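You operate a simulated robot arm through the tools that you are given. There is no shell and no other tool.

You are at the controls of a simulated two-armed robot. One attempt, no reset.

JOB
Fold the carton shut, lay the PACK card on top and push the carton onto the yellow mark.

It is judged by the outcome, as a careful person would: the job done as asked, and still so three seconds after it is handed in. It fails if anything else is knocked over, pushed out of place, dropped, spilled or broken. Flat cloth is picked up by pressing the open fingertips on it (5 to 10 N) and closing them slowly along it; thin cloth reads only 2 to 8 mm in the jaws.

ROBOT AND FRAMES
Two 7-joint arms with fingered hands on one trunk that stands fixed in place. Base frame: the origin is at the foot of the trunk, x ahead of it, y to its left, z up. Readings come in m, rad, newtons and seconds.
The left shoulder is at [0.03, 0.136, 1.13], the right one opposite. Each reaches about 1.253 m from its shoulder. Payload 5 kg a hand.
Tool frame (each hand has its own): the origin (TCP) lies between the finger pads and is the grasp point; the fingertips stand 0.042 m ahead of it; z points along the fingers, y is the line along which they close. The gripper opens to 0.208 m; its body begins 0.119 m behind the TCP. The gripper is a hand of 4 fingers: y runs from the thumb to the fingers, the wrist lies at [0, 0, -0.332] in the tool frame, and closing takes about 1.5 s.
Orientation is told as [roll, pitch, yaw] about the base's x, y, z axes, in that order, counted from this pose: with the fingers straight down and closing along the base's y, the tool's x points along the base's -x, its y along +y and its z along -z.

CONTROLS
- The arms move only by the tool play_rows. It takes "left_deltas", "right_deltas" or both (then of equal length, played together; a hand with none holds still); each is a list of rows, each a list of 7 numbers: the shift along the base's x, y, z in m, then the turn, a rotation vector about the base's x, y, z in rad, then the gripper command, from -1 (fully open) to 1 (shut), values between in proportion. In form: [[dx, dy, dz, wx, wy, wz, fingers], ...]. A call has 1 to 20 rows; each row is the pose to reach, as a shift and turn from the pose commanded when the call began. A row lasts 0.2 s, in which the tool goes at most 0.05 m and 0.15 rad; a call with a longer step from one row to the next is refused whole, and so is a gripper value outside its range. A pose out of reach is approached as far as the arm can. The call stops where the force on the tool passes 90 N (or 10 N more than at its start, if that is more) or the arm is blocked; 0.2 s more then pass. Each finger travels about 0.072 m/s and halts on what it meets, pressing with about 25 N; the grip force reading is that of the motor and also rises with nothing between the fingers. The clock runs only during rows and for 0.2 s after the last one: add rows that repeat a pose to give the fingers time. The reply holds the time, the measured pose of the TCP, the force on the tool along the base axes, the opening and the grip force, in the units named above and with some noise, with the torque about the TCP (base axes, N m) and any sound that the robot's microphone picked up, and new pictures: "views" is both (left out), scene, wrist or none (wrist: the cameras of the hands that moved).
- Cameras (640 x 400 px; columns grow to the right, rows downward): "scene" is now at [0.0222, 0.0408, 1.8406]; the picture's right is [0.65, -0.76, 0.00], its down [-0.65, -0.56, -0.51] and it looks along [0.39, 0.33, -0.86] (base axes); focal length 327 px, centre (320, 200). "left" rides on the left gripper at [-0.101, 0, -0.145] in its tool frame; the picture's right is [0.00, -1.00, 0.00], its down [0.82, 0.00, -0.57] and it looks along [0.57, 0.00, 0.82] (tool axes); focal length 261 px, centre (320, 200). "right" rides on the right gripper at [0.101, 0, -0.145] in its tool frame; the picture's right is [0.00, 1.00, 0.00], its down [-0.82, 0.00, -0.57] and it looks along [-0.57, 0.00, 0.82] (tool axes); focal length 261 px, centre (320, 200). There is no depth. A picture from a camera that has moved, and an enlarged one, comes with that camera's place and axes in the base frame and with its lens.
- move_column(by): moves the trunk up (or, below 0, down) by that many m; the arms and the scene camera ride with it, the base frame stays. It gives what a move gives, with no picture.
- set_grasp(shape, hand): the hand has 4 fingers and takes this shape, open, in about a second: jaw (thumb against the fingers, like two jaws); tri (thumb and two fingers); tip (a fingertip pinch); poke (one finger out to press); point (the index stretched); flat (the hand flat); cup (the hand cupped); fist (a fist). The gripper value then closes the fingers along that shape, each until it touches; the sizes above hold for jaw. It gives what a move gives, with no picture.
- pan_tilt(pan, tilt): turns the head with the scene camera to pan (to the left, within 2.496 rad either way) and tilt (down, from -0.506 to 1.204), counted from straight ahead of the robot. It gives what a move gives, and a new picture of the scene camera.
- zoom(camera, box): a new picture of the part [left, top, right, bottom] of that camera's present view, enlarged. No time passes.
- sign_off(): hands the job in; it is judged then, once.

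Nothing tells you positions but the pictures and the camera data. Unless the task says otherwise, let go and move clear before handing in.

The tools are called after "Call:" by a JSON object that holds its "op" and its "data". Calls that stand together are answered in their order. play_rows: Moves the arms, as the interface text tells. Its arguments: {"type":"object","properties":{"left_deltas":{"type":"array"},"right_deltas":{"type":"array"},"views":{"type":"string","enum":["both","scene","wrist","none"]}},"required":[]} The other tools are called the same way: move_column (by) moves the trunk up or down; set_grasp (shape, hand) gives the hand a shape; pan_tilt (pan, tilt) turns the head that bears the scene camera; zoom (camera, box) takes an enlarged picture of a part of a camera's view; sign_off () hands the job in.

At the start:

```text
time: 0.0
left_tool_pos: [0.4491, 0.5943, 1.2099]
left_ee_rot: [0.0, -0.001, 0.0]
left_contact_force: [0.2, -1.1, 1.1]
left_ft_torque: [0.01, 0.01, -0.01]
left_finger_gap: 0.2075
left_gripper_force: 0.1
left_shape: jaw
right_tool_pos: [0.6441, 0.1098, 1.1929]
right_ee_rot: [0.0, -0.001, 0.0]
right_contact_force: [0.0, 0.1, 0.8]
right_ft_torque: [-0.03, 0.04, 0.0]
right_finger_gap: 0.2079
right_gripper_force: 0.0
right_shape: jaw
trunk travel left (down, up): [-0.15, 0.34]
head pan, tilt (commanded): [0.709, 1.035]
```

scene: 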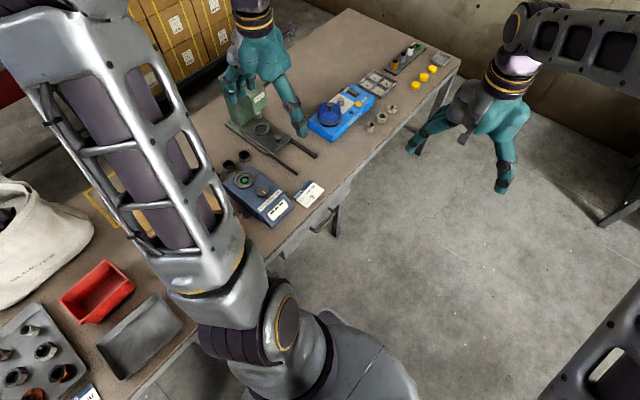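
right: 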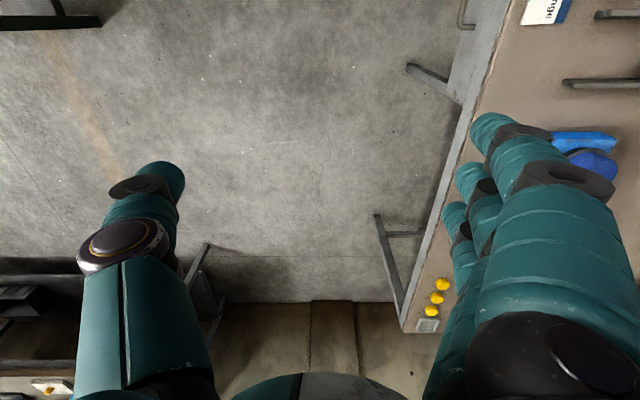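
left: 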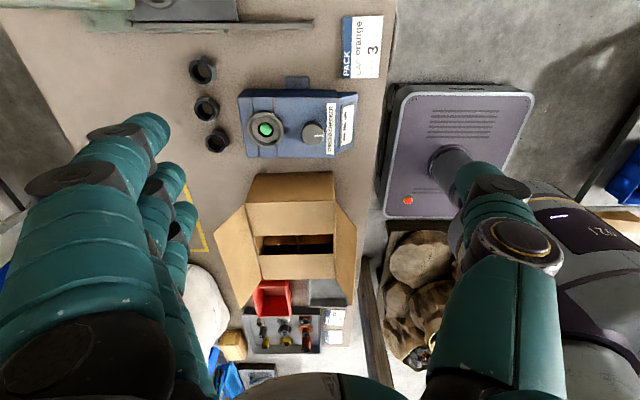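

The left wrist picture shows the open carton on the table at the robot's left, with the PACK card near the table's front edge. The left arm hides it from the scene camera, so I'll turn the head to look at it and zoom in on the wrist view.

Call:
{"op": "pan_tilt", "data": {"pan": 1.4, "tilt": 0.95}}

Call:
{"op": "zoom", "data": {"camera": "left", "box": [180, 0, 420, 400]}}

```text
time: 1.1
left_tool_pos: [0.4484, 0.5929, 1.2101]
left_ee_rot: [0.001, -0.001, -0.001]
left_contact_force: [0.0, 0.2, 0.0]
left_ft_torque: [0.02, 0.0, 0.04]
left_finger_gap: 0.2077
left_gripper_force: 0.0
left_shape: jaw
right_tool_pos: [0.6433, 0.1092, 1.1921]
right_ee_rot: [0.0, 0.0, -0.001]
right_contact_force: [0.7, -0.1, 0.1]
right_ft_torque: [0.02, -0.02, -0.06]
right_finger_gap: 0.2077
right_gripper_force: 0.1
right_shape: jaw
trunk travel left (down, up): [-0.15, 0.34]
head pan, tilt (commanded): [1.4, 0.949]
camera scene: at [-0.0166, 0.0686, 1.8466], right [0.99, -0.17, 0.0], down [-0.14, -0.8, -0.58], along [0.1, 0.57, -0.81], focal length 327 px, centre (320, 200)
```

scene: 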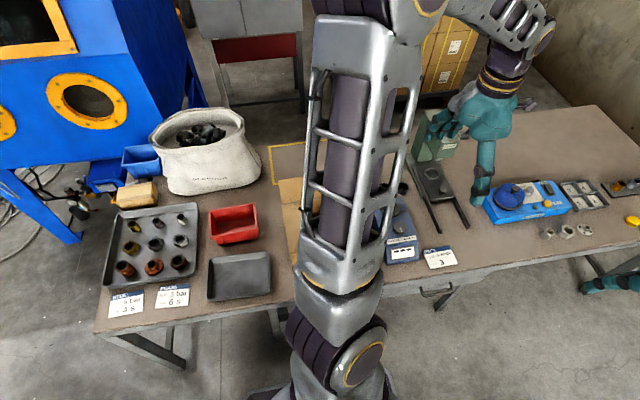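

```text
1.00 times, centred on (300, 200) of left (not enlarged: the box is as wide or as high as the picture)
camera zoom: at [0.5491, 0.594, 1.354], right [0.0, -1.0, 0.0], down [-0.82, 0.0, 0.57], along [-0.57, 0.0, -0.82], focal length 261 px, centre (340, 200)
```

zoom: 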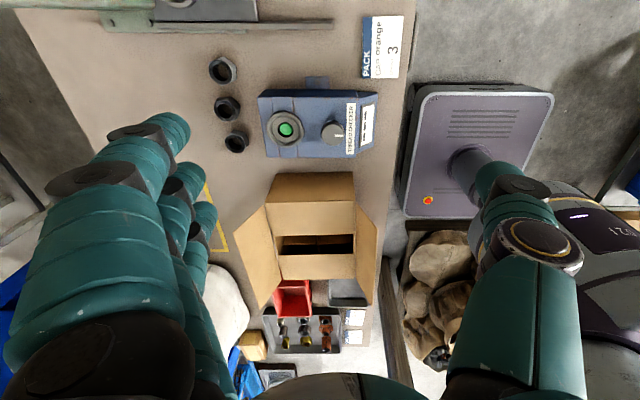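

The left forearm still stands between the head and the carton. I'll move the left hand forward and up, well above everything, to uncover it.

Call:
{"op": "play_rows", "data": {"left_deltas": [[0.04, 0, 0.01, 0, 0, 0, -1], [0.08, 0, 0.02, 0, 0, 0, -1], [0.12, 0, 0.03, 0, 0, 0, -1], [0.16, 0, 0.04, 0, 0, 0, -1], [0.2, 0, 0.05, 0, 0, 0, -1], [0.24, 0, 0.06, 0, 0, 0, -1], [0.28, 0, 0.07, 0, 0, 0, -1]], "views": "both"}}

```text
time: 2.7
left_tool_pos: [0.7311, 0.5937, 1.2775]
left_ee_rot: [0.0, 0.001, 0.0]
left_contact_force: [0.4, 0.7, -0.9]
left_ft_torque: [-0.05, 0.11, 0.01]
left_finger_gap: 0.2076
left_gripper_force: 0.1
left_shape: jaw
right_tool_pos: [0.645, 0.1101, 1.1917]
right_ee_rot: [0.0, 0.002, 0.0]
right_contact_force: [1.1, -0.4, -1.1]
right_ft_torque: [0.02, 0.15, -0.03]
right_finger_gap: 0.2077
right_gripper_force: 0.1
right_shape: jaw
trunk travel left (down, up): [-0.15, 0.34]
head pan, tilt (commanded): [1.4, 0.949]
camera scene: at [-0.014, 0.0686, 1.8465], right [0.99, -0.17, 0.0], down [-0.14, -0.8, -0.58], along [0.1, 0.57, -0.81], focal length 327 px, centre (320, 200)
camera left: at [0.8313, 0.594, 1.4226], right [0.01, -1.0, 0.0], down [-0.82, 0.0, 0.57], along [-0.57, 0.0, -0.82], focal length 261 px, centre (320, 200)
```

scene: 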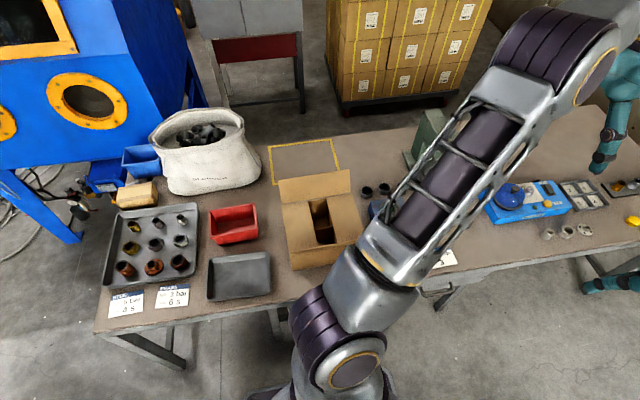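
left: 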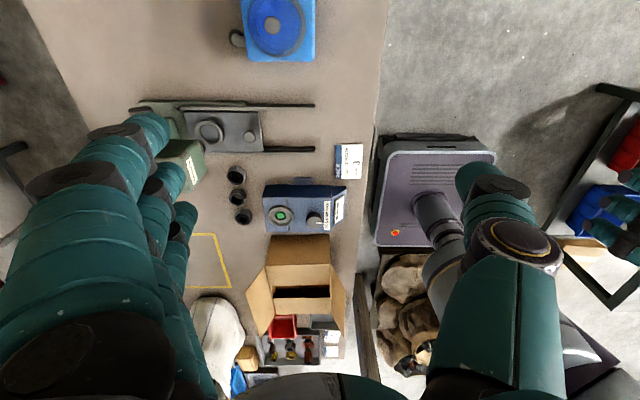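

Now the carton is in view, with a yellow rectangle behind it (further from the robot). I'll zoom in on the carton, the mark and the card.

Call:
{"op": "zoom", "data": {"camera": "scene", "box": [240, 120, 400, 290]}}

Call:
{"op": "zoom", "data": {"camera": "left", "box": [180, 120, 380, 370]}}

```text
2.35 times, centred on (320, 205) of scene
camera zoom: at [-0.014, 0.0686, 1.8465], right [0.99, -0.17, 0.0], down [-0.14, -0.8, -0.58], along [0.1, 0.57, -0.81], focal length 769 px, centre (320, 188)
```

zoom: 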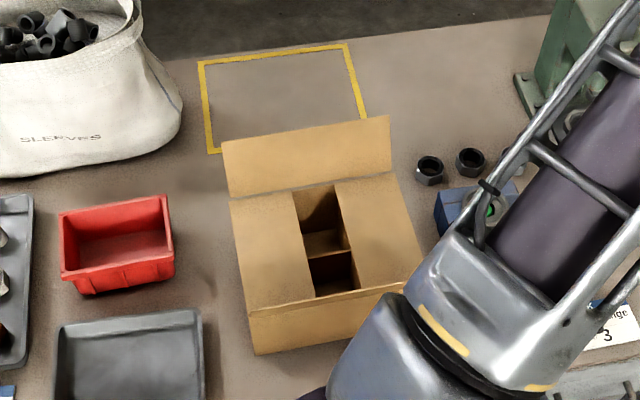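

```text
1.60 times, centred on (280, 245) of left
camera zoom: at [0.8313, 0.594, 1.4226], right [0.01, -1.0, 0.0], down [-0.82, 0.0, 0.57], along [-0.57, 0.0, -0.82], focal length 417 px, centre (384, 128)
```

zoom: 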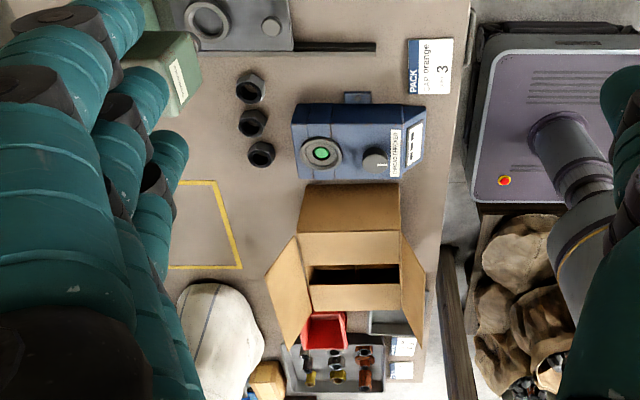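

I'll enlarge further to get the carton's flap geometry and the card.

Call:
{"op": "zoom", "data": {"camera": "scene", "box": [270, 160, 370, 275]}}

Call:
{"op": "zoom", "data": {"camera": "left", "box": [235, 220, 355, 345]}}

Call:
{"op": "zoom", "data": {"camera": "left", "box": [300, 110, 400, 230]}}

```text
3.48 times, centred on (320, 218) of scene
camera zoom: at [-0.014, 0.0686, 1.8465], right [0.99, -0.17, 0.0], down [-0.14, -0.8, -0.58], along [0.1, 0.57, -0.81], focal length 1137 px, centre (320, 139)
```

zoom: 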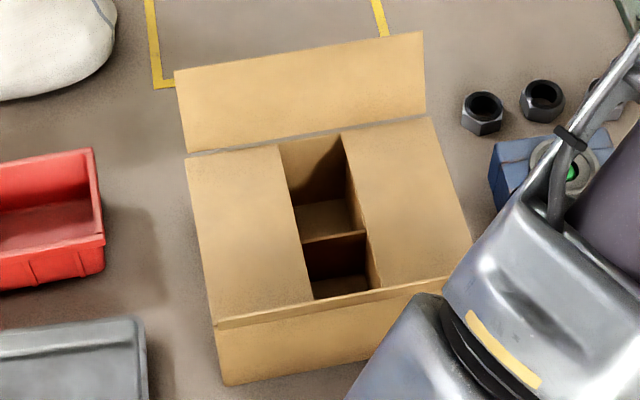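

```text
3.20 times, centred on (295, 282) of left
camera zoom: at [0.8313, 0.594, 1.4226], right [0.01, -1.0, 0.0], down [-0.82, 0.0, 0.57], along [-0.57, 0.0, -0.82], focal length 834 px, centre (400, -64)
```

zoom: 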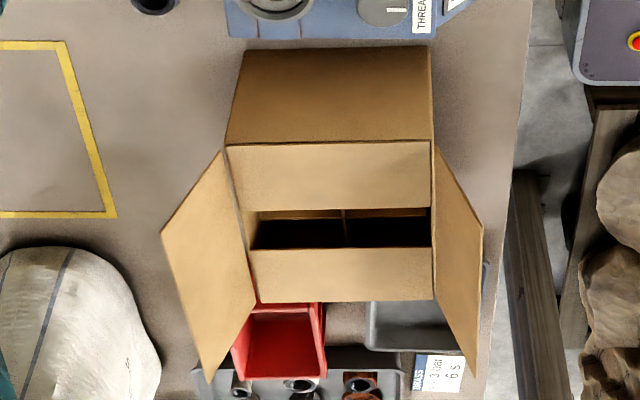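

```text
3.33 times, centred on (350, 170) of left
camera zoom: at [0.8313, 0.594, 1.4226], right [0.01, -1.0, 0.0], down [-0.82, 0.0, 0.57], along [-0.57, 0.0, -0.82], focal length 869 px, centre (220, 300)
```

zoom: 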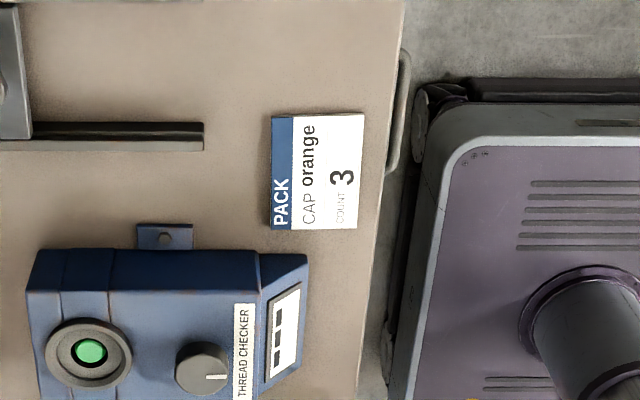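

The carton sits at about x −0.04…0.22, y 0.56…0.76, with its top near z 0.89. The two short (±x) flaps already lie flat, while the two long flaps (far +y and near −y) stand up and lean outward. The mark is about x −0.06…0.23, y 0.95…1.18, and the card is near (0.50, 0.51).

First I'll bring the left hand high over to the far side of the carton, turned 90° so its spread fingers run along the flap.

Call:
{"op": "play_rows", "data": {"left_deltas": [[-0.0427, 0.0164, -0.004, 0, 0, 0.1047, -1], [-0.0854, 0.0328, -0.008, 0, 0, 0.2094, -1], [-0.1281, 0.0492, -0.012, 0, 0, 0.3141, -1], [-0.1708, 0.0656, -0.016, 0, 0, 0.4188, -1], [-0.2135, 0.082, -0.02, 0, 0, 0.5235, -1], [-0.2562, 0.0984, -0.024, 0, 0, 0.6282, -1], [-0.2989, 0.1148, -0.028, 0, 0, 0.7329, -1], [-0.3416, 0.1312, -0.032, 0, 0, 0.8376, -1], [-0.3843, 0.1476, -0.036, 0, 0, 0.9423, -1], [-0.427, 0.164, -0.04, 0, 0, 1.047, -1], [-0.4697, 0.1804, -0.044, 0, 0, 1.1517, -1], [-0.5124, 0.1968, -0.048, 0, 0, 1.2564, -1], [-0.5551, 0.2132, -0.052, 0, 0, 1.3611, -1], [-0.5978, 0.2296, -0.056, 0, 0, 1.4658, -1], [-0.6405, 0.246, -0.06, 0, 0, 1.5708, -1]], "views": "both"}}

```text
time: 5.9
left_tool_pos: [0.0865, 0.8407, 1.2209]
left_ee_rot: [0.001, 0.002, 1.57]
left_contact_force: [-0.2, 0.2, -0.2]
left_ft_torque: [-0.02, -0.03, 0.01]
left_finger_gap: 0.2079
left_gripper_force: 0.0
left_shape: jaw
right_tool_pos: [0.6421, 0.1103, 1.1937]
right_ee_rot: [0.0, -0.003, 0.001]
right_contact_force: [-0.8, 0.5, -0.1]
right_ft_torque: [-0.05, -0.06, -0.01]
right_finger_gap: 0.2078
right_gripper_force: 0.0
right_shape: jaw
trunk travel left (down, up): [-0.15, 0.34]
head pan, tilt (commanded): [1.4, 0.949]
camera scene: at [-0.0178, 0.0696, 1.8465], right [0.99, -0.17, 0.0], down [-0.14, -0.8, -0.58], along [0.1, 0.57, -0.81], focal length 327 px, centre (320, 200)
camera left: at [0.0868, 0.9412, 1.3645], right [1.0, 0.01, 0.0], down [0.0, -0.82, 0.57], along [0.0, -0.57, -0.82], focal length 261 px, centre (320, 200)
```

scene: 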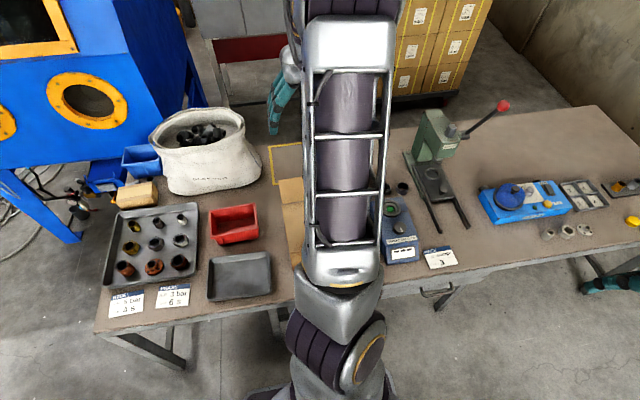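
left: 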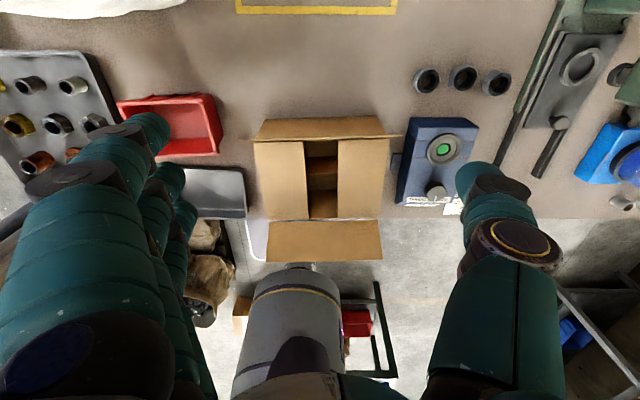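

The wrist view shows the far flap edge-on just ahead of the fingers, and confirms where the carton is. I'll lower the spread fingers behind the far flap without touching it.

Call:
{"op": "play_rows", "data": {"left_deltas": [[0.002, 0.001, -0.045, 0, 0, 0, -1], [0.004, 0.003, -0.09, 0, 0, 0, -1], [0.004, 0.005, -0.135, 0, 0, 0, -1], [0.004, 0.007, -0.18, 0, 0, 0, -1], [0.004, 0.007, -0.22, 0, 0, 0, -1], [0.004, 0.007, -0.246, 0, 0, 0, -1]], "views": "both"}}

Call:
{"op": "zoom", "data": {"camera": "left", "box": [160, 20, 480, 300]}}

```text
time: 7.3
left_tool_pos: [0.0913, 0.8479, 0.9729]
left_ee_rot: [0.001, -0.001, 1.57]
left_contact_force: [-0.1, 0.1, -0.8]
left_ft_torque: [-0.04, 0.01, 0.01]
left_finger_gap: 0.2079
left_gripper_force: 0.0
left_shape: jaw
right_tool_pos: [0.6433, 0.1096, 1.1919]
right_ee_rot: [0.0, 0.001, 0.002]
right_contact_force: [0.6, 0.2, 0.1]
right_ft_torque: [-0.03, 0.01, 0.01]
right_finger_gap: 0.2079
right_gripper_force: 0.1
right_shape: jaw
trunk travel left (down, up): [-0.15, 0.34]
head pan, tilt (commanded): [1.4, 0.949]
camera scene: at [-0.0165, 0.0695, 1.8465], right [0.99, -0.17, 0.0], down [-0.14, -0.8, -0.58], along [0.1, 0.57, -0.81], focal length 327 px, centre (320, 200)
camera left: at [0.0907, 0.9482, 1.1173], right [1.0, 0.01, 0.0], down [0.0, -0.82, 0.57], along [0.0, -0.57, -0.82], focal length 261 px, centre (320, 200)
```

scene: 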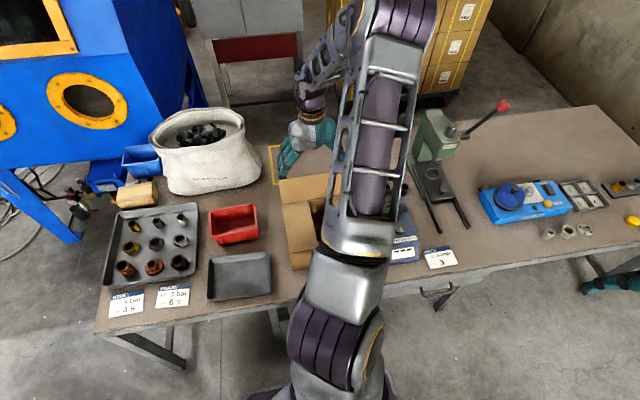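
left: 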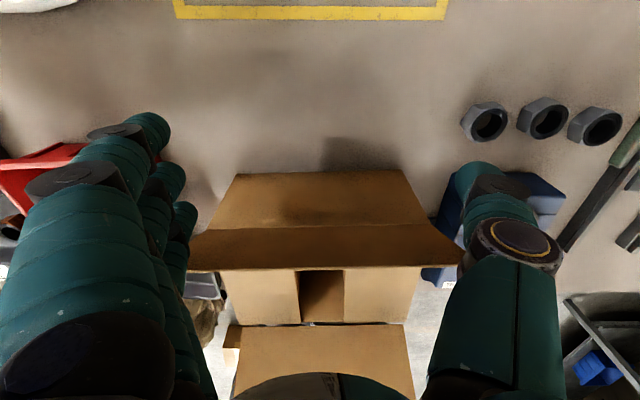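

```text
1.43 times, centred on (320, 160) of left
camera zoom: at [0.0907, 0.9482, 1.1173], right [1.0, 0.01, 0.0], down [0.0, -0.82, 0.57], along [0.0, -0.57, -0.82], focal length 372 px, centre (320, 257)
```

zoom: 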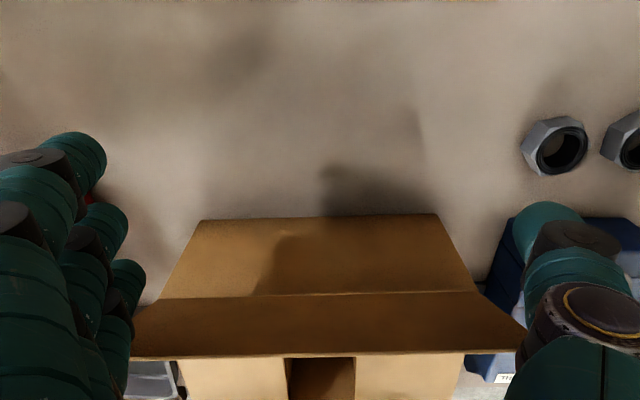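

The fingers straddle the whole flap, so I'll close them halfway so they bear on its middle. Then I'll sweep toward −y to tip the flap over, watching the force.

Call:
{"op": "play_rows", "data": {"left_deltas": [[0, 0, 0, 0, 0, 0, 0.5], [0, 0, 0, 0, 0, 0, 0.5], [0, 0, 0, 0, 0, 0, 0.5], [0, 0, 0, 0, 0, 0, 0.5], [0, 0, 0, 0, 0, 0, 0.5], [0, 0, 0, 0, 0, 0, 0.5], [0, -0.01, 0, 0, 0, 0, 0.5], [0, -0.02, 0, 0, 0, 0, 0.5], [0, -0.03, 0, 0, 0, 0, 0.5], [0, -0.04, 0, 0, 0, 0, 0.5], [0, -0.05, 0, 0, 0, 0, 0.5], [0, -0.06, 0, 0, 0, 0, 0.5]], "views": "both"}}

```text
time: 9.9
left_tool_pos: [0.0912, 0.7861, 0.9732]
left_ee_rot: [0.0, 0.001, 1.571]
left_contact_force: [-0.3, -0.1, -0.3]
left_ft_torque: [0.02, -0.01, -0.04]
left_finger_gap: 0.0526
left_gripper_force: 0.0
left_shape: jaw
right_tool_pos: [0.6434, 0.1094, 1.192]
right_ee_rot: [0.0, 0.0, 0.0]
right_contact_force: [-1.0, -0.3, 0.7]
right_ft_torque: [0.03, -0.04, 0.0]
right_finger_gap: 0.2078
right_gripper_force: 0.1
right_shape: jaw
trunk travel left (down, up): [-0.15, 0.34]
head pan, tilt (commanded): [1.4, 0.949]
camera scene: at [-0.0169, 0.0683, 1.8466], right [0.99, -0.17, 0.0], down [-0.14, -0.8, -0.58], along [0.1, 0.57, -0.81], focal length 327 px, centre (320, 200)
camera left: at [0.0905, 0.8872, 1.1176], right [1.0, 0.0, 0.0], down [0.0, -0.82, 0.57], along [0.0, -0.57, -0.82], focal length 261 px, centre (320, 200)
```

scene: 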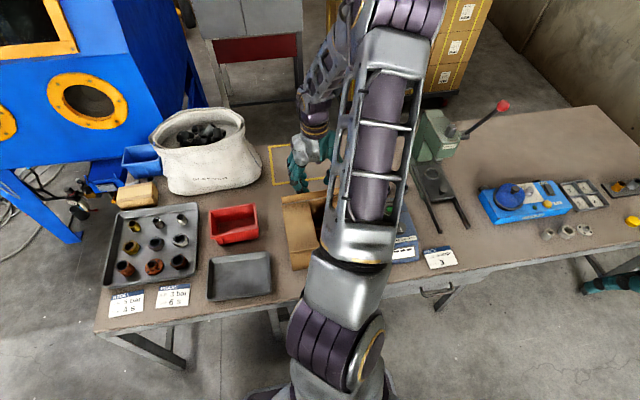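
left: 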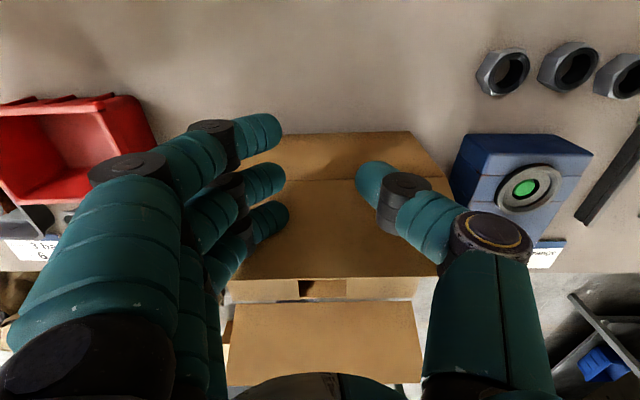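

The flap has tipped past upright with almost no force. I'll carry on inward and down in an arc to lay it flat.

Call:
{"op": "play_rows", "data": {"left_deltas": [[0, -0.012, 0, 0, 0, 0, 0.5], [0, -0.024, -0.003, 0, 0, 0, 0.5], [0, -0.036, -0.008, 0, 0, 0, 0.5], [0, -0.048, -0.015, 0, 0, 0, 0.5], [0, -0.06, -0.022, 0, 0, 0, 0.5], [0, -0.072, -0.029, 0, 0, 0, 0.5], [0, -0.082, -0.034, 0, 0, 0, 0.5]], "views": "both"}}

```text
time: 11.5
left_tool_pos: [0.0915, 0.7047, 0.9428]
left_ee_rot: [0.0, -0.005, 1.57]
left_contact_force: [0.6, 5.3, 15.6]
left_ft_torque: [0.38, -0.21, -0.05]
left_finger_gap: 0.0525
left_gripper_force: 0.0
left_shape: jaw
right_tool_pos: [0.643, 0.1088, 1.1928]
right_ee_rot: [0.001, 0.001, 0.001]
right_contact_force: [-0.6, -0.3, 0.6]
right_ft_torque: [0.04, 0.0, -0.01]
right_finger_gap: 0.2076
right_gripper_force: 0.1
right_shape: jaw
trunk travel left (down, up): [-0.15, 0.34]
head pan, tilt (commanded): [1.4, 0.949]
camera scene: at [-0.017, 0.0677, 1.8469], right [0.99, -0.17, 0.0], down [-0.14, -0.8, -0.58], along [0.1, 0.57, -0.81], focal length 327 px, centre (320, 200)
camera left: at [0.0914, 0.8057, 1.0862], right [1.0, 0.0, 0.0], down [0.0, -0.82, 0.57], along [0.0, -0.57, -0.82], focal length 261 px, centre (320, 200)
```

scene: 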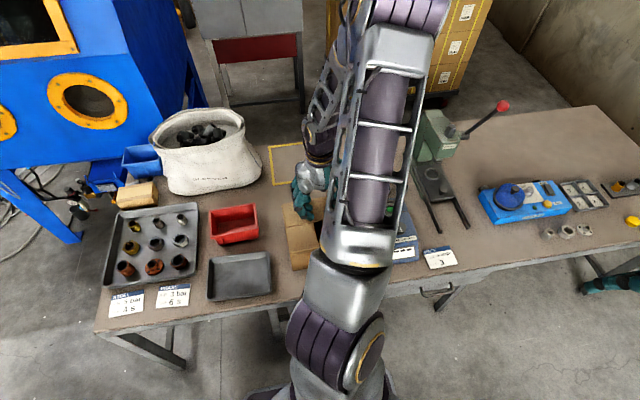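
left: 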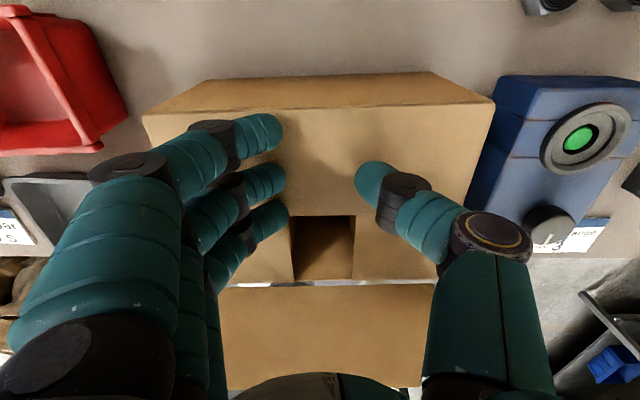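

The far flap is flat, with the fingertips pressing on it at about z 0.90. I'll lift straight up and check whether it stays down.

Call:
{"op": "play_rows", "data": {"left_deltas": [[0, 0, 0.02, 0, 0, 0, 0.5], [0, 0, 0.04, 0, 0, 0, 0.5], [0, 0, 0.08, 0, 0, 0, 0.5], [0, 0, 0.12, 0, 0, 0, 0.5], [0, 0, 0.12, 0, 0, 0, 0.5]], "views": "wrist"}}

```text
time: 12.7
left_tool_pos: [0.0937, 0.705, 1.0593]
left_ee_rot: [0.003, 0.0, 1.572]
left_contact_force: [0.1, 1.0, 0.1]
left_ft_torque: [-0.09, 0.08, -0.01]
left_finger_gap: 0.0524
left_gripper_force: 0.0
left_shape: jaw
right_tool_pos: [0.6433, 0.1101, 1.1916]
right_ee_rot: [0.0, 0.0, 0.0]
right_contact_force: [0.4, 0.6, 0.1]
right_ft_torque: [-0.04, 0.02, 0.01]
right_finger_gap: 0.2078
right_gripper_force: 0.0
right_shape: jaw
trunk travel left (down, up): [-0.15, 0.34]
head pan, tilt (commanded): [1.4, 0.949]
camera left: at [0.0927, 0.805, 1.2039], right [1.0, 0.01, 0.0], down [0.0, -0.82, 0.57], along [0.0, -0.57, -0.82], focal length 261 px, centre (320, 200)
```

left: 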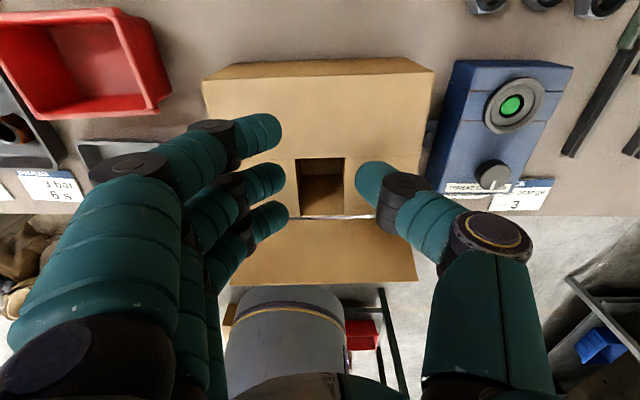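

The far flap stays down on its own. For the near flap I'll turn the hand back to yaw 0 and straddle it: thumb outside the flap (−y), fingers over the box, then draw it inward with the thumb. First I rise and rotate.

Call:
{"op": "play_rows", "data": {"left_deltas": [[0, 0, 0.04, 0, 0, 0, 0.5], [0, -0.005, 0.08, 0, 0, -0.14, 0], [0, -0.015, 0.09, 0, 0, -0.28, -0.5], [0, -0.025, 0.09, 0, 0, -0.42, -1], [0, -0.035, 0.09, 0, 0, -0.56, -1], [0, -0.045, 0.09, 0, 0, -0.7, -1], [0, -0.055, 0.09, 0, 0, -0.84, -1], [0, -0.065, 0.09, 0, 0, -0.98, -1], [0, -0.075, 0.09, 0, 0, -1.12, -1], [0, -0.085, 0.09, 0, 0, -1.26, -1], [0, -0.095, 0.09, 0, 0, -1.4, -1], [0, -0.105, 0.09, 0, 0, -1.5, -1], [0, -0.115, 0.09, 0, 0, -1.5708, -1], [0, -0.115, 0.09, 0, 0, -1.5708, -1]], "views": "both"}}

```text
time: 15.7
left_tool_pos: [0.091, 0.5883, 1.1499]
left_ee_rot: [0.0, 0.001, 0.002]
left_contact_force: [0.4, 0.9, -0.2]
left_ft_torque: [-0.03, 0.02, 0.03]
left_finger_gap: 0.2076
left_gripper_force: 0.0
left_shape: jaw
right_tool_pos: [0.6433, 0.1099, 1.1922]
right_ee_rot: [0.0, 0.0, 0.001]
right_contact_force: [0.6, -0.7, -0.2]
right_ft_torque: [-0.06, 0.02, 0.0]
right_finger_gap: 0.2079
right_gripper_force: 0.2
right_shape: jaw
trunk travel left (down, up): [-0.15, 0.34]
head pan, tilt (commanded): [1.4, 0.949]
camera scene: at [-0.0166, 0.069, 1.8466], right [0.99, -0.17, 0.0], down [-0.14, -0.8, -0.58], along [0.1, 0.57, -0.81], focal length 327 px, centre (320, 200)
camera left: at [0.1921, 0.59, 1.2941], right [0.0, -1.0, 0.0], down [-0.82, 0.0, 0.57], along [-0.57, 0.0, -0.82], focal length 261 px, centre (320, 200)
```

scene: 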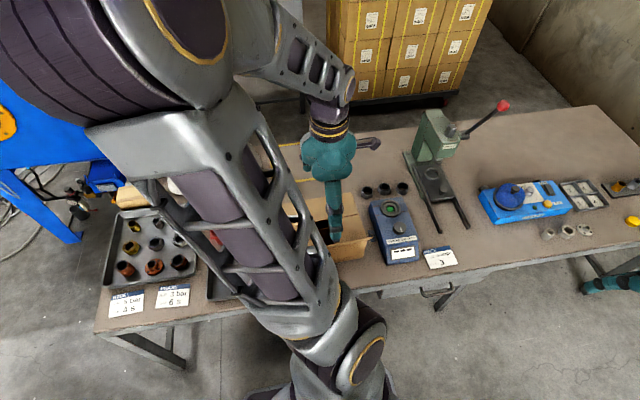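
left: 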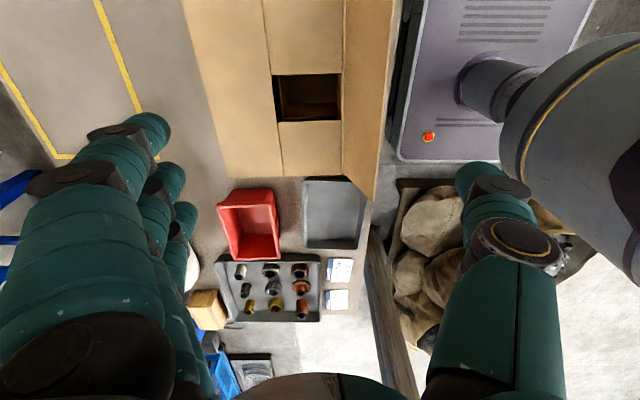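

The near flap's outer edge sits between the open thumb and the fingers. I'll descend with the thumb outside it, keeping the fingertips just above the folded far flap.

Call:
{"op": "play_rows", "data": {"left_deltas": [[0.002, -0.006, -0.04, 0, 0, 0, -1], [0.004, -0.01, -0.08, 0, 0, 0, -1], [0.004, -0.01, -0.12, 0, 0, 0, -1], [0.004, -0.01, -0.16, 0, 0, 0, -1], [0.004, -0.01, -0.18, 0, 0, 0, -1], [0.004, -0.01, -0.19, 0, 0, 0, -1]], "views": "both"}}

```text
time: 17.1
left_tool_pos: [0.0967, 0.5795, 0.9609]
left_ee_rot: [0.0, 0.0, -0.001]
left_contact_force: [0.8, 0.6, 0.0]
left_ft_torque: [-0.03, 0.08, -0.02]
left_finger_gap: 0.2079
left_gripper_force: 0.1
left_shape: jaw
right_tool_pos: [0.6428, 0.1091, 1.191]
right_ee_rot: [0.0, -0.001, 0.0]
right_contact_force: [0.1, 1.4, -0.1]
right_ft_torque: [-0.06, 0.04, -0.03]
right_finger_gap: 0.2081
right_gripper_force: 0.0
right_shape: jaw
trunk travel left (down, up): [-0.15, 0.34]
head pan, tilt (commanded): [1.4, 0.949]
camera scene: at [-0.0161, 0.0693, 1.8466], right [0.99, -0.17, 0.0], down [-0.14, -0.8, -0.58], along [0.1, 0.57, -0.81], focal length 327 px, centre (320, 200)
camera left: at [0.1965, 0.5805, 1.1038], right [0.0, -1.0, 0.0], down [-0.82, 0.0, 0.57], along [-0.57, 0.0, -0.82], focal length 261 px, centre (320, 200)
```

scene: 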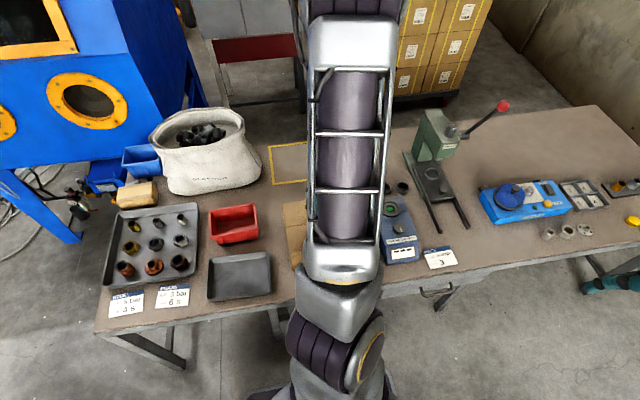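
left: 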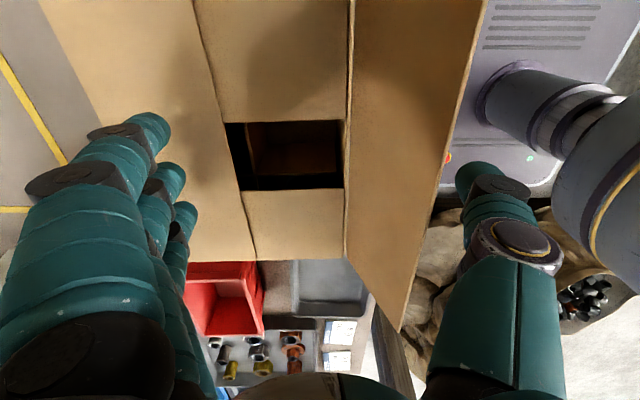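

The thumb is just outside the near flap. I'll sweep toward +y in small steps to tip it inward.

Call:
{"op": "play_rows", "data": {"left_deltas": [[0, 0.015, 0, 0, 0, 0, -1], [0, 0.03, 0, 0, 0, 0, -1], [0, 0.045, 0, 0, 0, 0, -1], [0, 0.06, 0, 0, 0, 0, -1], [0, 0.075, 0, 0, 0, 0, -1], [0, 0.09, 0, 0, 0, 0, -1], [0, 0.105, 0, 0, 0, 0, -1]], "views": "wrist"}}

```text
time: 18.7
left_tool_pos: [0.0965, 0.6843, 0.9598]
left_ee_rot: [0.001, 0.0, 0.0]
left_contact_force: [-0.5, -0.4, 0.9]
left_ft_torque: [-0.04, -0.04, -0.04]
left_finger_gap: 0.2079
left_gripper_force: 0.1
left_shape: jaw
right_tool_pos: [0.6427, 0.11, 1.1921]
right_ee_rot: [-0.003, -0.002, 0.001]
right_contact_force: [0.1, 0.0, 0.3]
right_ft_torque: [-0.04, 0.0, 0.01]
right_finger_gap: 0.2077
right_gripper_force: 0.1
right_shape: jaw
trunk travel left (down, up): [-0.15, 0.34]
head pan, tilt (commanded): [1.4, 0.949]
camera left: at [0.1967, 0.6848, 1.1043], right [0.0, -1.0, 0.0], down [-0.82, 0.0, 0.57], along [-0.57, 0.0, -0.82], focal length 261 px, centre (320, 200)
```

left: 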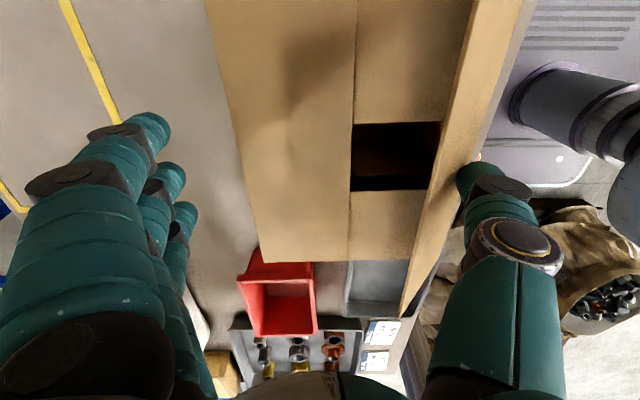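

The flap is now leaning inward. I'll continue inward while lowering, so the thumb lays it flat. The fingers are already beyond the box's far edge.

Call:
{"op": "play_rows", "data": {"left_deltas": [[0, 0.012, 0, 0, 0, 0, -1], [0, 0.024, -0.002, 0, 0, 0, -1], [0, 0.036, -0.006, 0, 0, 0, -1], [0, 0.046, -0.01, 0, 0, 0, -1], [0, 0.052, -0.014, 0, 0, 0, -1], [0, 0.052, -0.018, 0, 0, 0, -1]], "views": "both"}}

```text
time: 20.1
left_tool_pos: [0.0949, 0.736, 0.9418]
left_ee_rot: [-0.001, 0.002, 0.0]
left_contact_force: [-0.4, 0.2, -0.6]
left_ft_torque: [-0.04, 0.01, 0.02]
left_finger_gap: 0.2079
left_gripper_force: 0.0
left_shape: jaw
right_tool_pos: [0.6423, 0.1095, 1.1929]
right_ee_rot: [0.0, 0.0, 0.0]
right_contact_force: [0.5, 0.3, 0.1]
right_ft_torque: [-0.03, 0.0, 0.04]
right_finger_gap: 0.2079
right_gripper_force: 0.2
right_shape: jaw
trunk travel left (down, up): [-0.15, 0.34]
head pan, tilt (commanded): [1.4, 0.949]
camera scene: at [-0.0168, 0.0686, 1.8466], right [0.99, -0.17, 0.0], down [-0.14, -0.8, -0.58], along [0.1, 0.57, -0.81], focal length 327 px, centre (320, 200)
camera left: at [0.1968, 0.7368, 1.0866], right [0.01, -1.0, 0.0], down [-0.82, 0.0, 0.57], along [-0.57, 0.0, -0.82], focal length 261 px, centre (320, 200)
```

scene: 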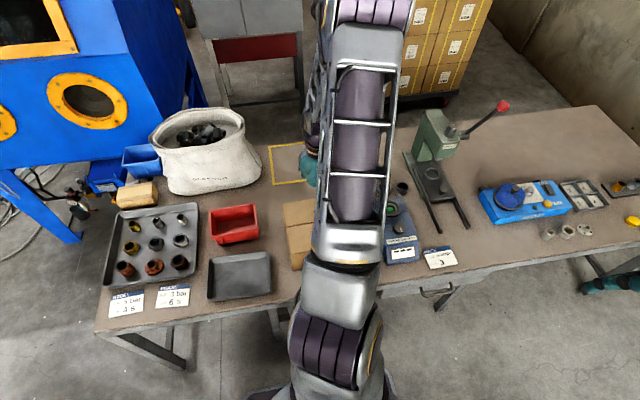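
left: 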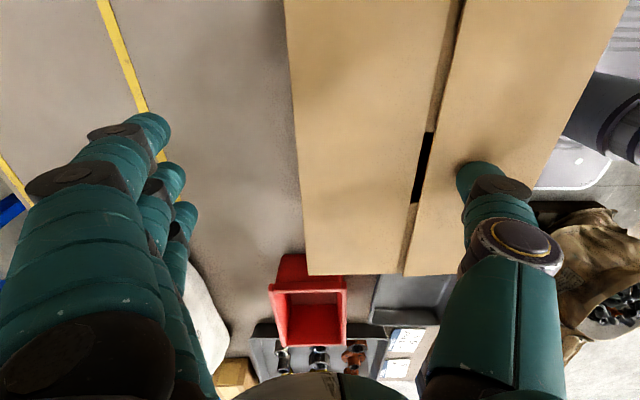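

The near flap is almost flat. I'll press it down a few millimetres more, then lift off straight up.

Call:
{"op": "play_rows", "data": {"left_deltas": [[0, 0.004, -0.002, 0, 0, 0, -1], [0, 0.004, -0.004, 0, 0, 0, -1], [0, 0.004, -0.006, 0, 0, 0, -1]], "views": "wrist"}}

```text
time: 20.9
left_tool_pos: [0.0966, 0.7408, 0.9344]
left_ee_rot: [0.002, -0.001, 0.001]
left_contact_force: [-0.2, 1.7, 9.1]
left_ft_torque: [-0.92, -0.04, 0.03]
left_finger_gap: 0.208
left_gripper_force: 0.0
left_shape: jaw
right_tool_pos: [0.6421, 0.1092, 1.1919]
right_ee_rot: [0.0, 0.0, -0.001]
right_contact_force: [1.1, -0.2, 0.5]
right_ft_torque: [-0.04, 0.06, -0.04]
right_finger_gap: 0.2078
right_gripper_force: 0.1
right_shape: jaw
trunk travel left (down, up): [-0.15, 0.34]
head pan, tilt (commanded): [1.4, 0.949]
camera left: at [0.1965, 0.741, 1.0807], right [0.0, -1.0, 0.0], down [-0.82, 0.0, 0.57], along [-0.57, 0.0, -0.82], focal length 261 px, centre (320, 200)
```

left: 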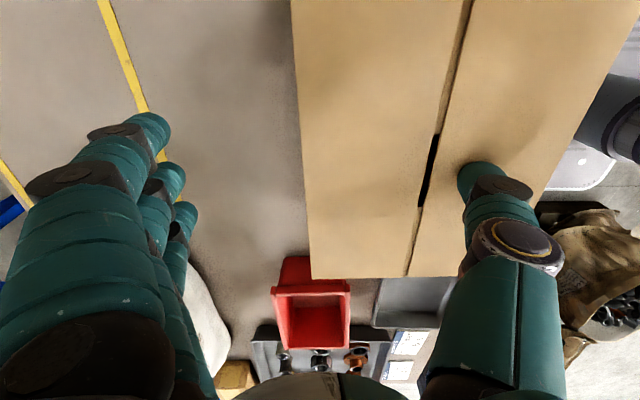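

Both flaps are down. I'll lift off and move the hand toward the card, high above the table, leaving the scene camera a clear look at the carton.

Call:
{"op": "play_rows", "data": {"left_deltas": [[0, 0, 0.015, 0, 0, 0, -1], [0, 0, 0.04, 0, 0, 0, -1], [0, 0, 0.085, 0, 0, 0, -1], [0, 0, 0.13, 0, 0, 0, -1], [0, 0, 0.175, 0, 0, 0, -1], [0.03, -0.02, 0.2, 0, 0, 0, -1], [0.07, -0.04, 0.21, 0, 0, 0, -1], [0.11, -0.06, 0.21, 0, 0, 0, -1], [0.15, -0.08, 0.21, 0, 0, 0, -1], [0.19, -0.1, 0.21, 0, 0, 0, -1], [0.23, -0.12, 0.21, 0, 0, 0, -1], [0.27, -0.14, 0.21, 0, 0, 0, -1], [0.31, -0.16, 0.21, 0, 0, 0, -1], [0.35, -0.18, 0.21, 0, 0, 0, -1], [0.385, -0.2, 0.21, 0, 0, 0, -1], [0.405, -0.22, 0.21, 0, 0, 0, -1]], "views": "both"}}

```text
time: 24.3
left_tool_pos: [0.501, 0.5205, 1.1454]
left_ee_rot: [0.0, -0.001, 0.0]
left_contact_force: [0.8, -0.2, 0.1]
left_ft_torque: [0.05, 0.01, -0.01]
left_finger_gap: 0.2079
left_gripper_force: 0.0
left_shape: jaw
right_tool_pos: [0.6427, 0.109, 1.1926]
right_ee_rot: [-0.001, 0.0, 0.001]
right_contact_force: [0.9, -1.1, -0.3]
right_ft_torque: [0.06, -0.01, -0.05]
right_finger_gap: 0.2077
right_gripper_force: 0.0
right_shape: jaw
trunk travel left (down, up): [-0.15, 0.34]
head pan, tilt (commanded): [1.4, 0.949]
camera scene: at [-0.0162, 0.0679, 1.8466], right [0.99, -0.17, 0.0], down [-0.14, -0.8, -0.58], along [0.1, 0.57, -0.81], focal length 327 px, centre (320, 200)
camera left: at [0.6022, 0.5207, 1.2891], right [0.01, -1.0, 0.0], down [-0.82, 0.0, 0.57], along [-0.57, 0.0, -0.82], focal length 261 px, centre (320, 200)
```

scene: 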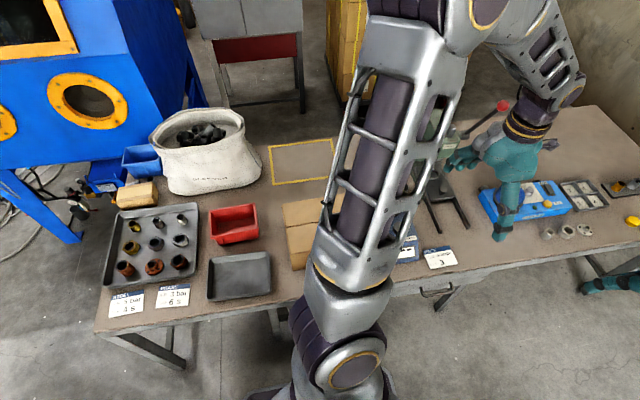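
left: 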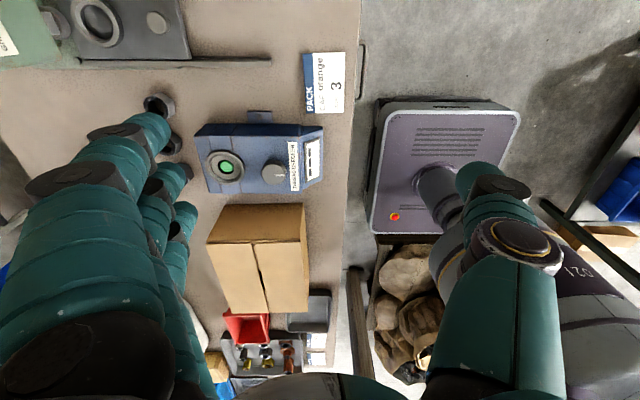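

The carton is closed, with both long flaps meeting in the middle. The PACK card is at x 0.446…0.553, y 0.472…0.551, about 2 cm from the table's near edge. I'll get a closer look at its thickness and check the carton from this view.

Call:
{"op": "zoom", "data": {"camera": "left", "box": [190, 190, 330, 330]}}

Call:
{"op": "play_rows", "data": {"left_deltas": [[0.005, -0.003, -0.045, 0, 0, 0, -1], [0.01, -0.006, -0.09, 0, 0, 0, -1], [0.015, -0.009, -0.135, 0, 0, 0, -1], [0.019, -0.01, -0.18, 0, 0, 0, -1], [0.019, -0.01, -0.22, 0, 0, 0, -1], [0.019, -0.01, -0.245, 0, 0, 0, -1]], "views": "both"}}

```text
2.86 times, centred on (260, 260) of left
camera zoom: at [0.6022, 0.5207, 1.2891], right [0.01, -1.0, 0.0], down [-0.82, 0.0, 0.57], along [-0.57, 0.0, -0.82], focal length 745 px, centre (491, 29)
```

zoom: 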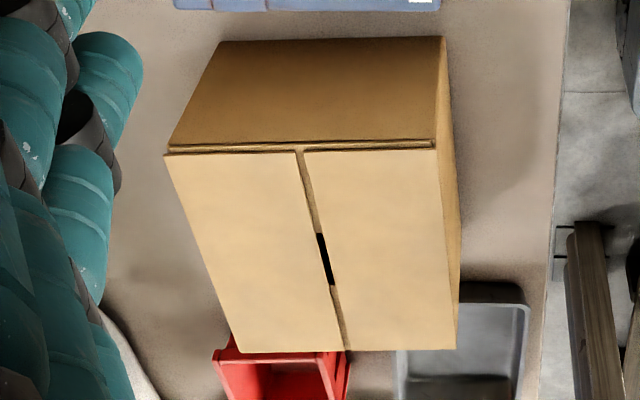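

```text
time: 25.7
left_tool_pos: [0.5196, 0.5098, 0.9005]
left_ee_rot: [-0.001, 0.0, 0.0]
left_contact_force: [1.5, -0.7, -0.2]
left_ft_torque: [-0.06, 0.1, -0.01]
left_finger_gap: 0.2079
left_gripper_force: 0.1
left_shape: jaw
right_tool_pos: [0.6437, 0.1098, 1.1917]
right_ee_rot: [0.002, 0.0, -0.001]
right_contact_force: [0.9, 0.0, -0.2]
right_ft_torque: [-0.03, 0.06, 0.05]
right_finger_gap: 0.2078
right_gripper_force: 0.0
right_shape: jaw
trunk travel left (down, up): [-0.15, 0.34]
head pan, tilt (commanded): [1.4, 0.949]
camera scene: at [-0.0157, 0.069, 1.8466], right [0.99, -0.17, 0.0], down [-0.14, -0.8, -0.58], along [0.1, 0.57, -0.81], focal length 327 px, centre (320, 200)
camera left: at [0.621, 0.511, 1.0448], right [0.0, -1.0, 0.0], down [-0.82, 0.0, 0.57], along [-0.57, 0.0, -0.82], focal length 261 px, centre (320, 200)
```

scene: 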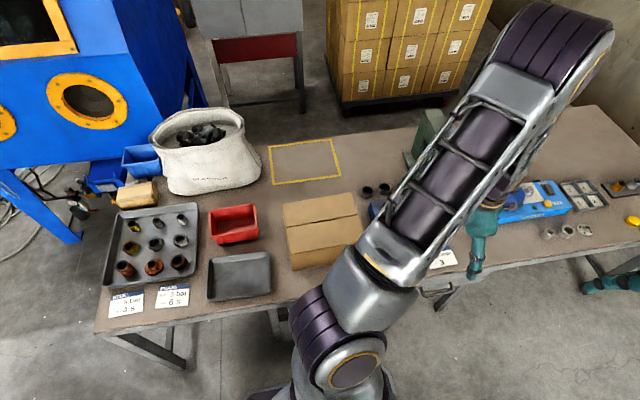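
left: 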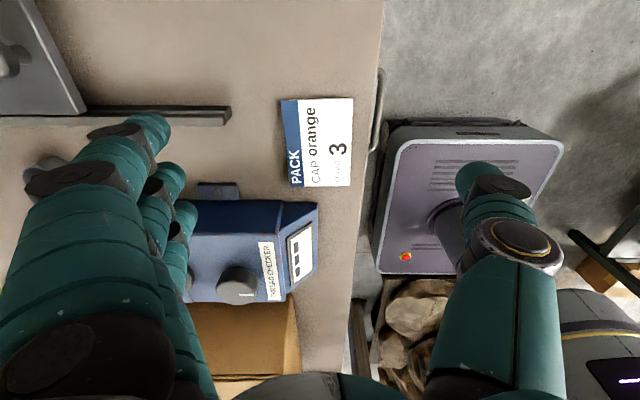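

Call:
{"op": "zoom", "data": {"camera": "left", "box": [250, 70, 400, 220]}}

Call:
{"op": "zoom", "data": {"camera": "scene", "box": [400, 220, 500, 300]}}

Call:
{"op": "zoom", "data": {"camera": "scene", "box": [260, 130, 380, 280]}}

```text
2.67 times, centred on (325, 145) of left
camera zoom: at [0.621, 0.511, 1.0448], right [0.0, -1.0, 0.0], down [-0.82, 0.0, 0.57], along [-0.57, 0.0, -0.82], focal length 695 px, centre (307, 347)
```

zoom: 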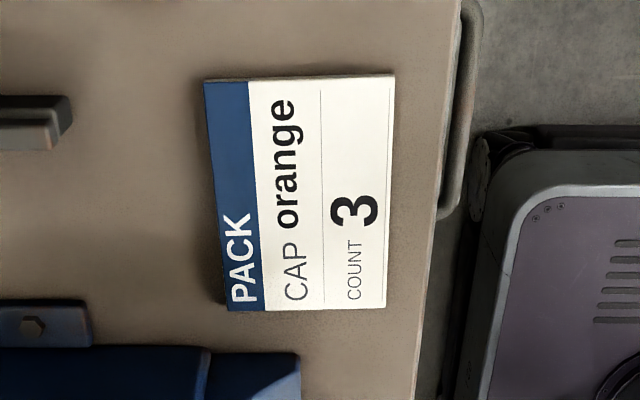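

```text
5.00 times, centred on (450, 260) of scene
camera zoom: at [-0.0157, 0.069, 1.8466], right [0.99, -0.17, 0.0], down [-0.14, -0.8, -0.58], along [0.1, 0.57, -0.81], focal length 1635 px, centre (-330, -100)
```

zoom: 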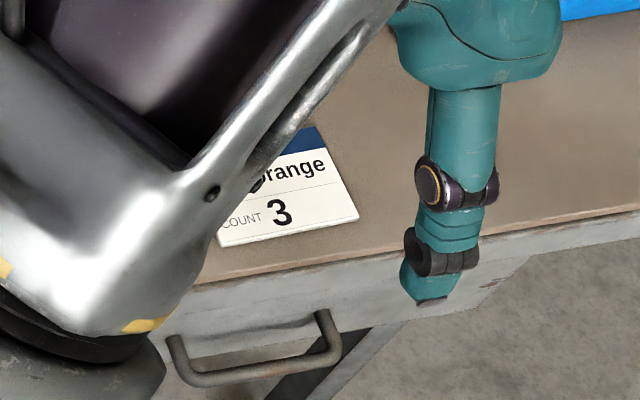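

```text
2.67 times, centred on (320, 205) of scene
camera zoom: at [-0.0157, 0.069, 1.8466], right [0.99, -0.17, 0.0], down [-0.14, -0.8, -0.58], along [0.1, 0.57, -0.81], focal length 872 px, centre (320, 187)
```

zoom: 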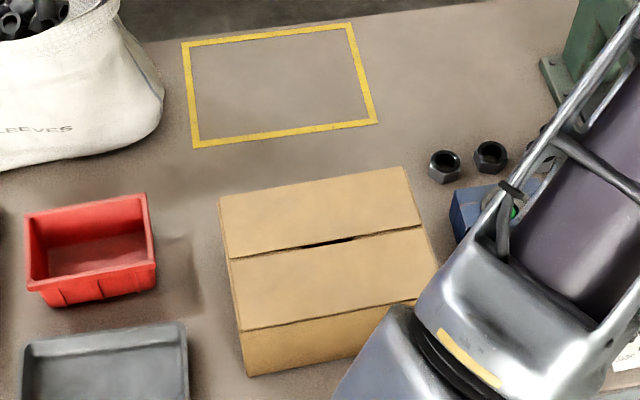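

The carton is fully shut and the mark is measured at about x −0.07…0.23, y 0.95…1.185. Now I'll look closely at the fingertip shape and the card edge to choose how to pick up the card.

Call:
{"op": "zoom", "data": {"camera": "scene", "box": [470, 245, 510, 290]}}

Call:
{"op": "zoom", "data": {"camera": "left", "box": [290, 150, 360, 200]}}

Call:
{"op": "zoom", "data": {"camera": "left", "box": [110, 100, 210, 260]}}

```text
8.89 times, centred on (490, 268) of scene
camera zoom: at [-0.0157, 0.069, 1.8466], right [0.99, -0.17, 0.0], down [-0.14, -0.8, -0.58], along [0.1, 0.57, -0.81], focal length 2906 px, centre (-1191, -400)
```

zoom: 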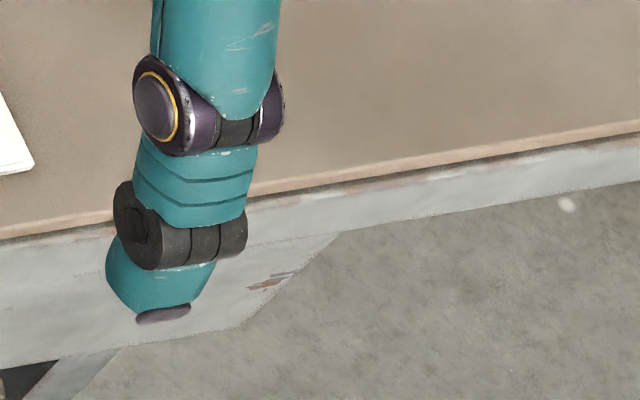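

```text
8.00 times, centred on (325, 175) of left
camera zoom: at [0.621, 0.511, 1.0448], right [0.0, -1.0, 0.0], down [-0.82, 0.0, 0.57], along [-0.57, 0.0, -0.82], focal length 2085 px, centre (280, 400)
```

zoom: 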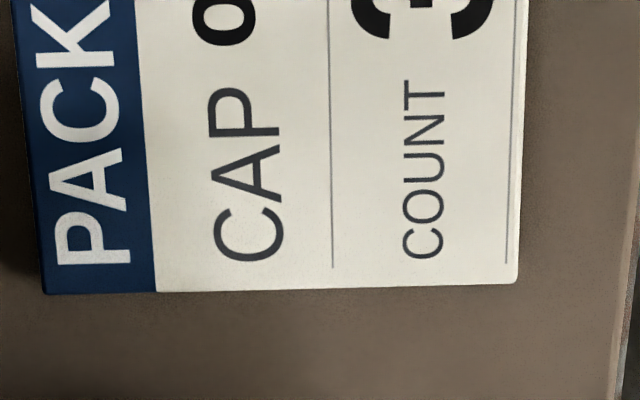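

```text
2.50 times, centred on (160, 180) of left
camera zoom: at [0.621, 0.511, 1.0448], right [0.0, -1.0, 0.0], down [-0.82, 0.0, 0.57], along [-0.57, 0.0, -0.82], focal length 652 px, centre (720, 250)
```

zoom: 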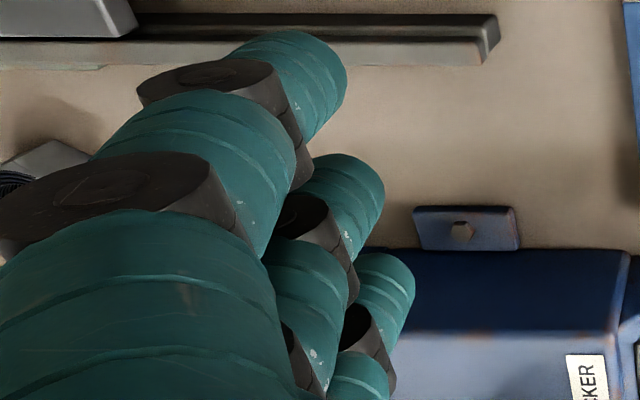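

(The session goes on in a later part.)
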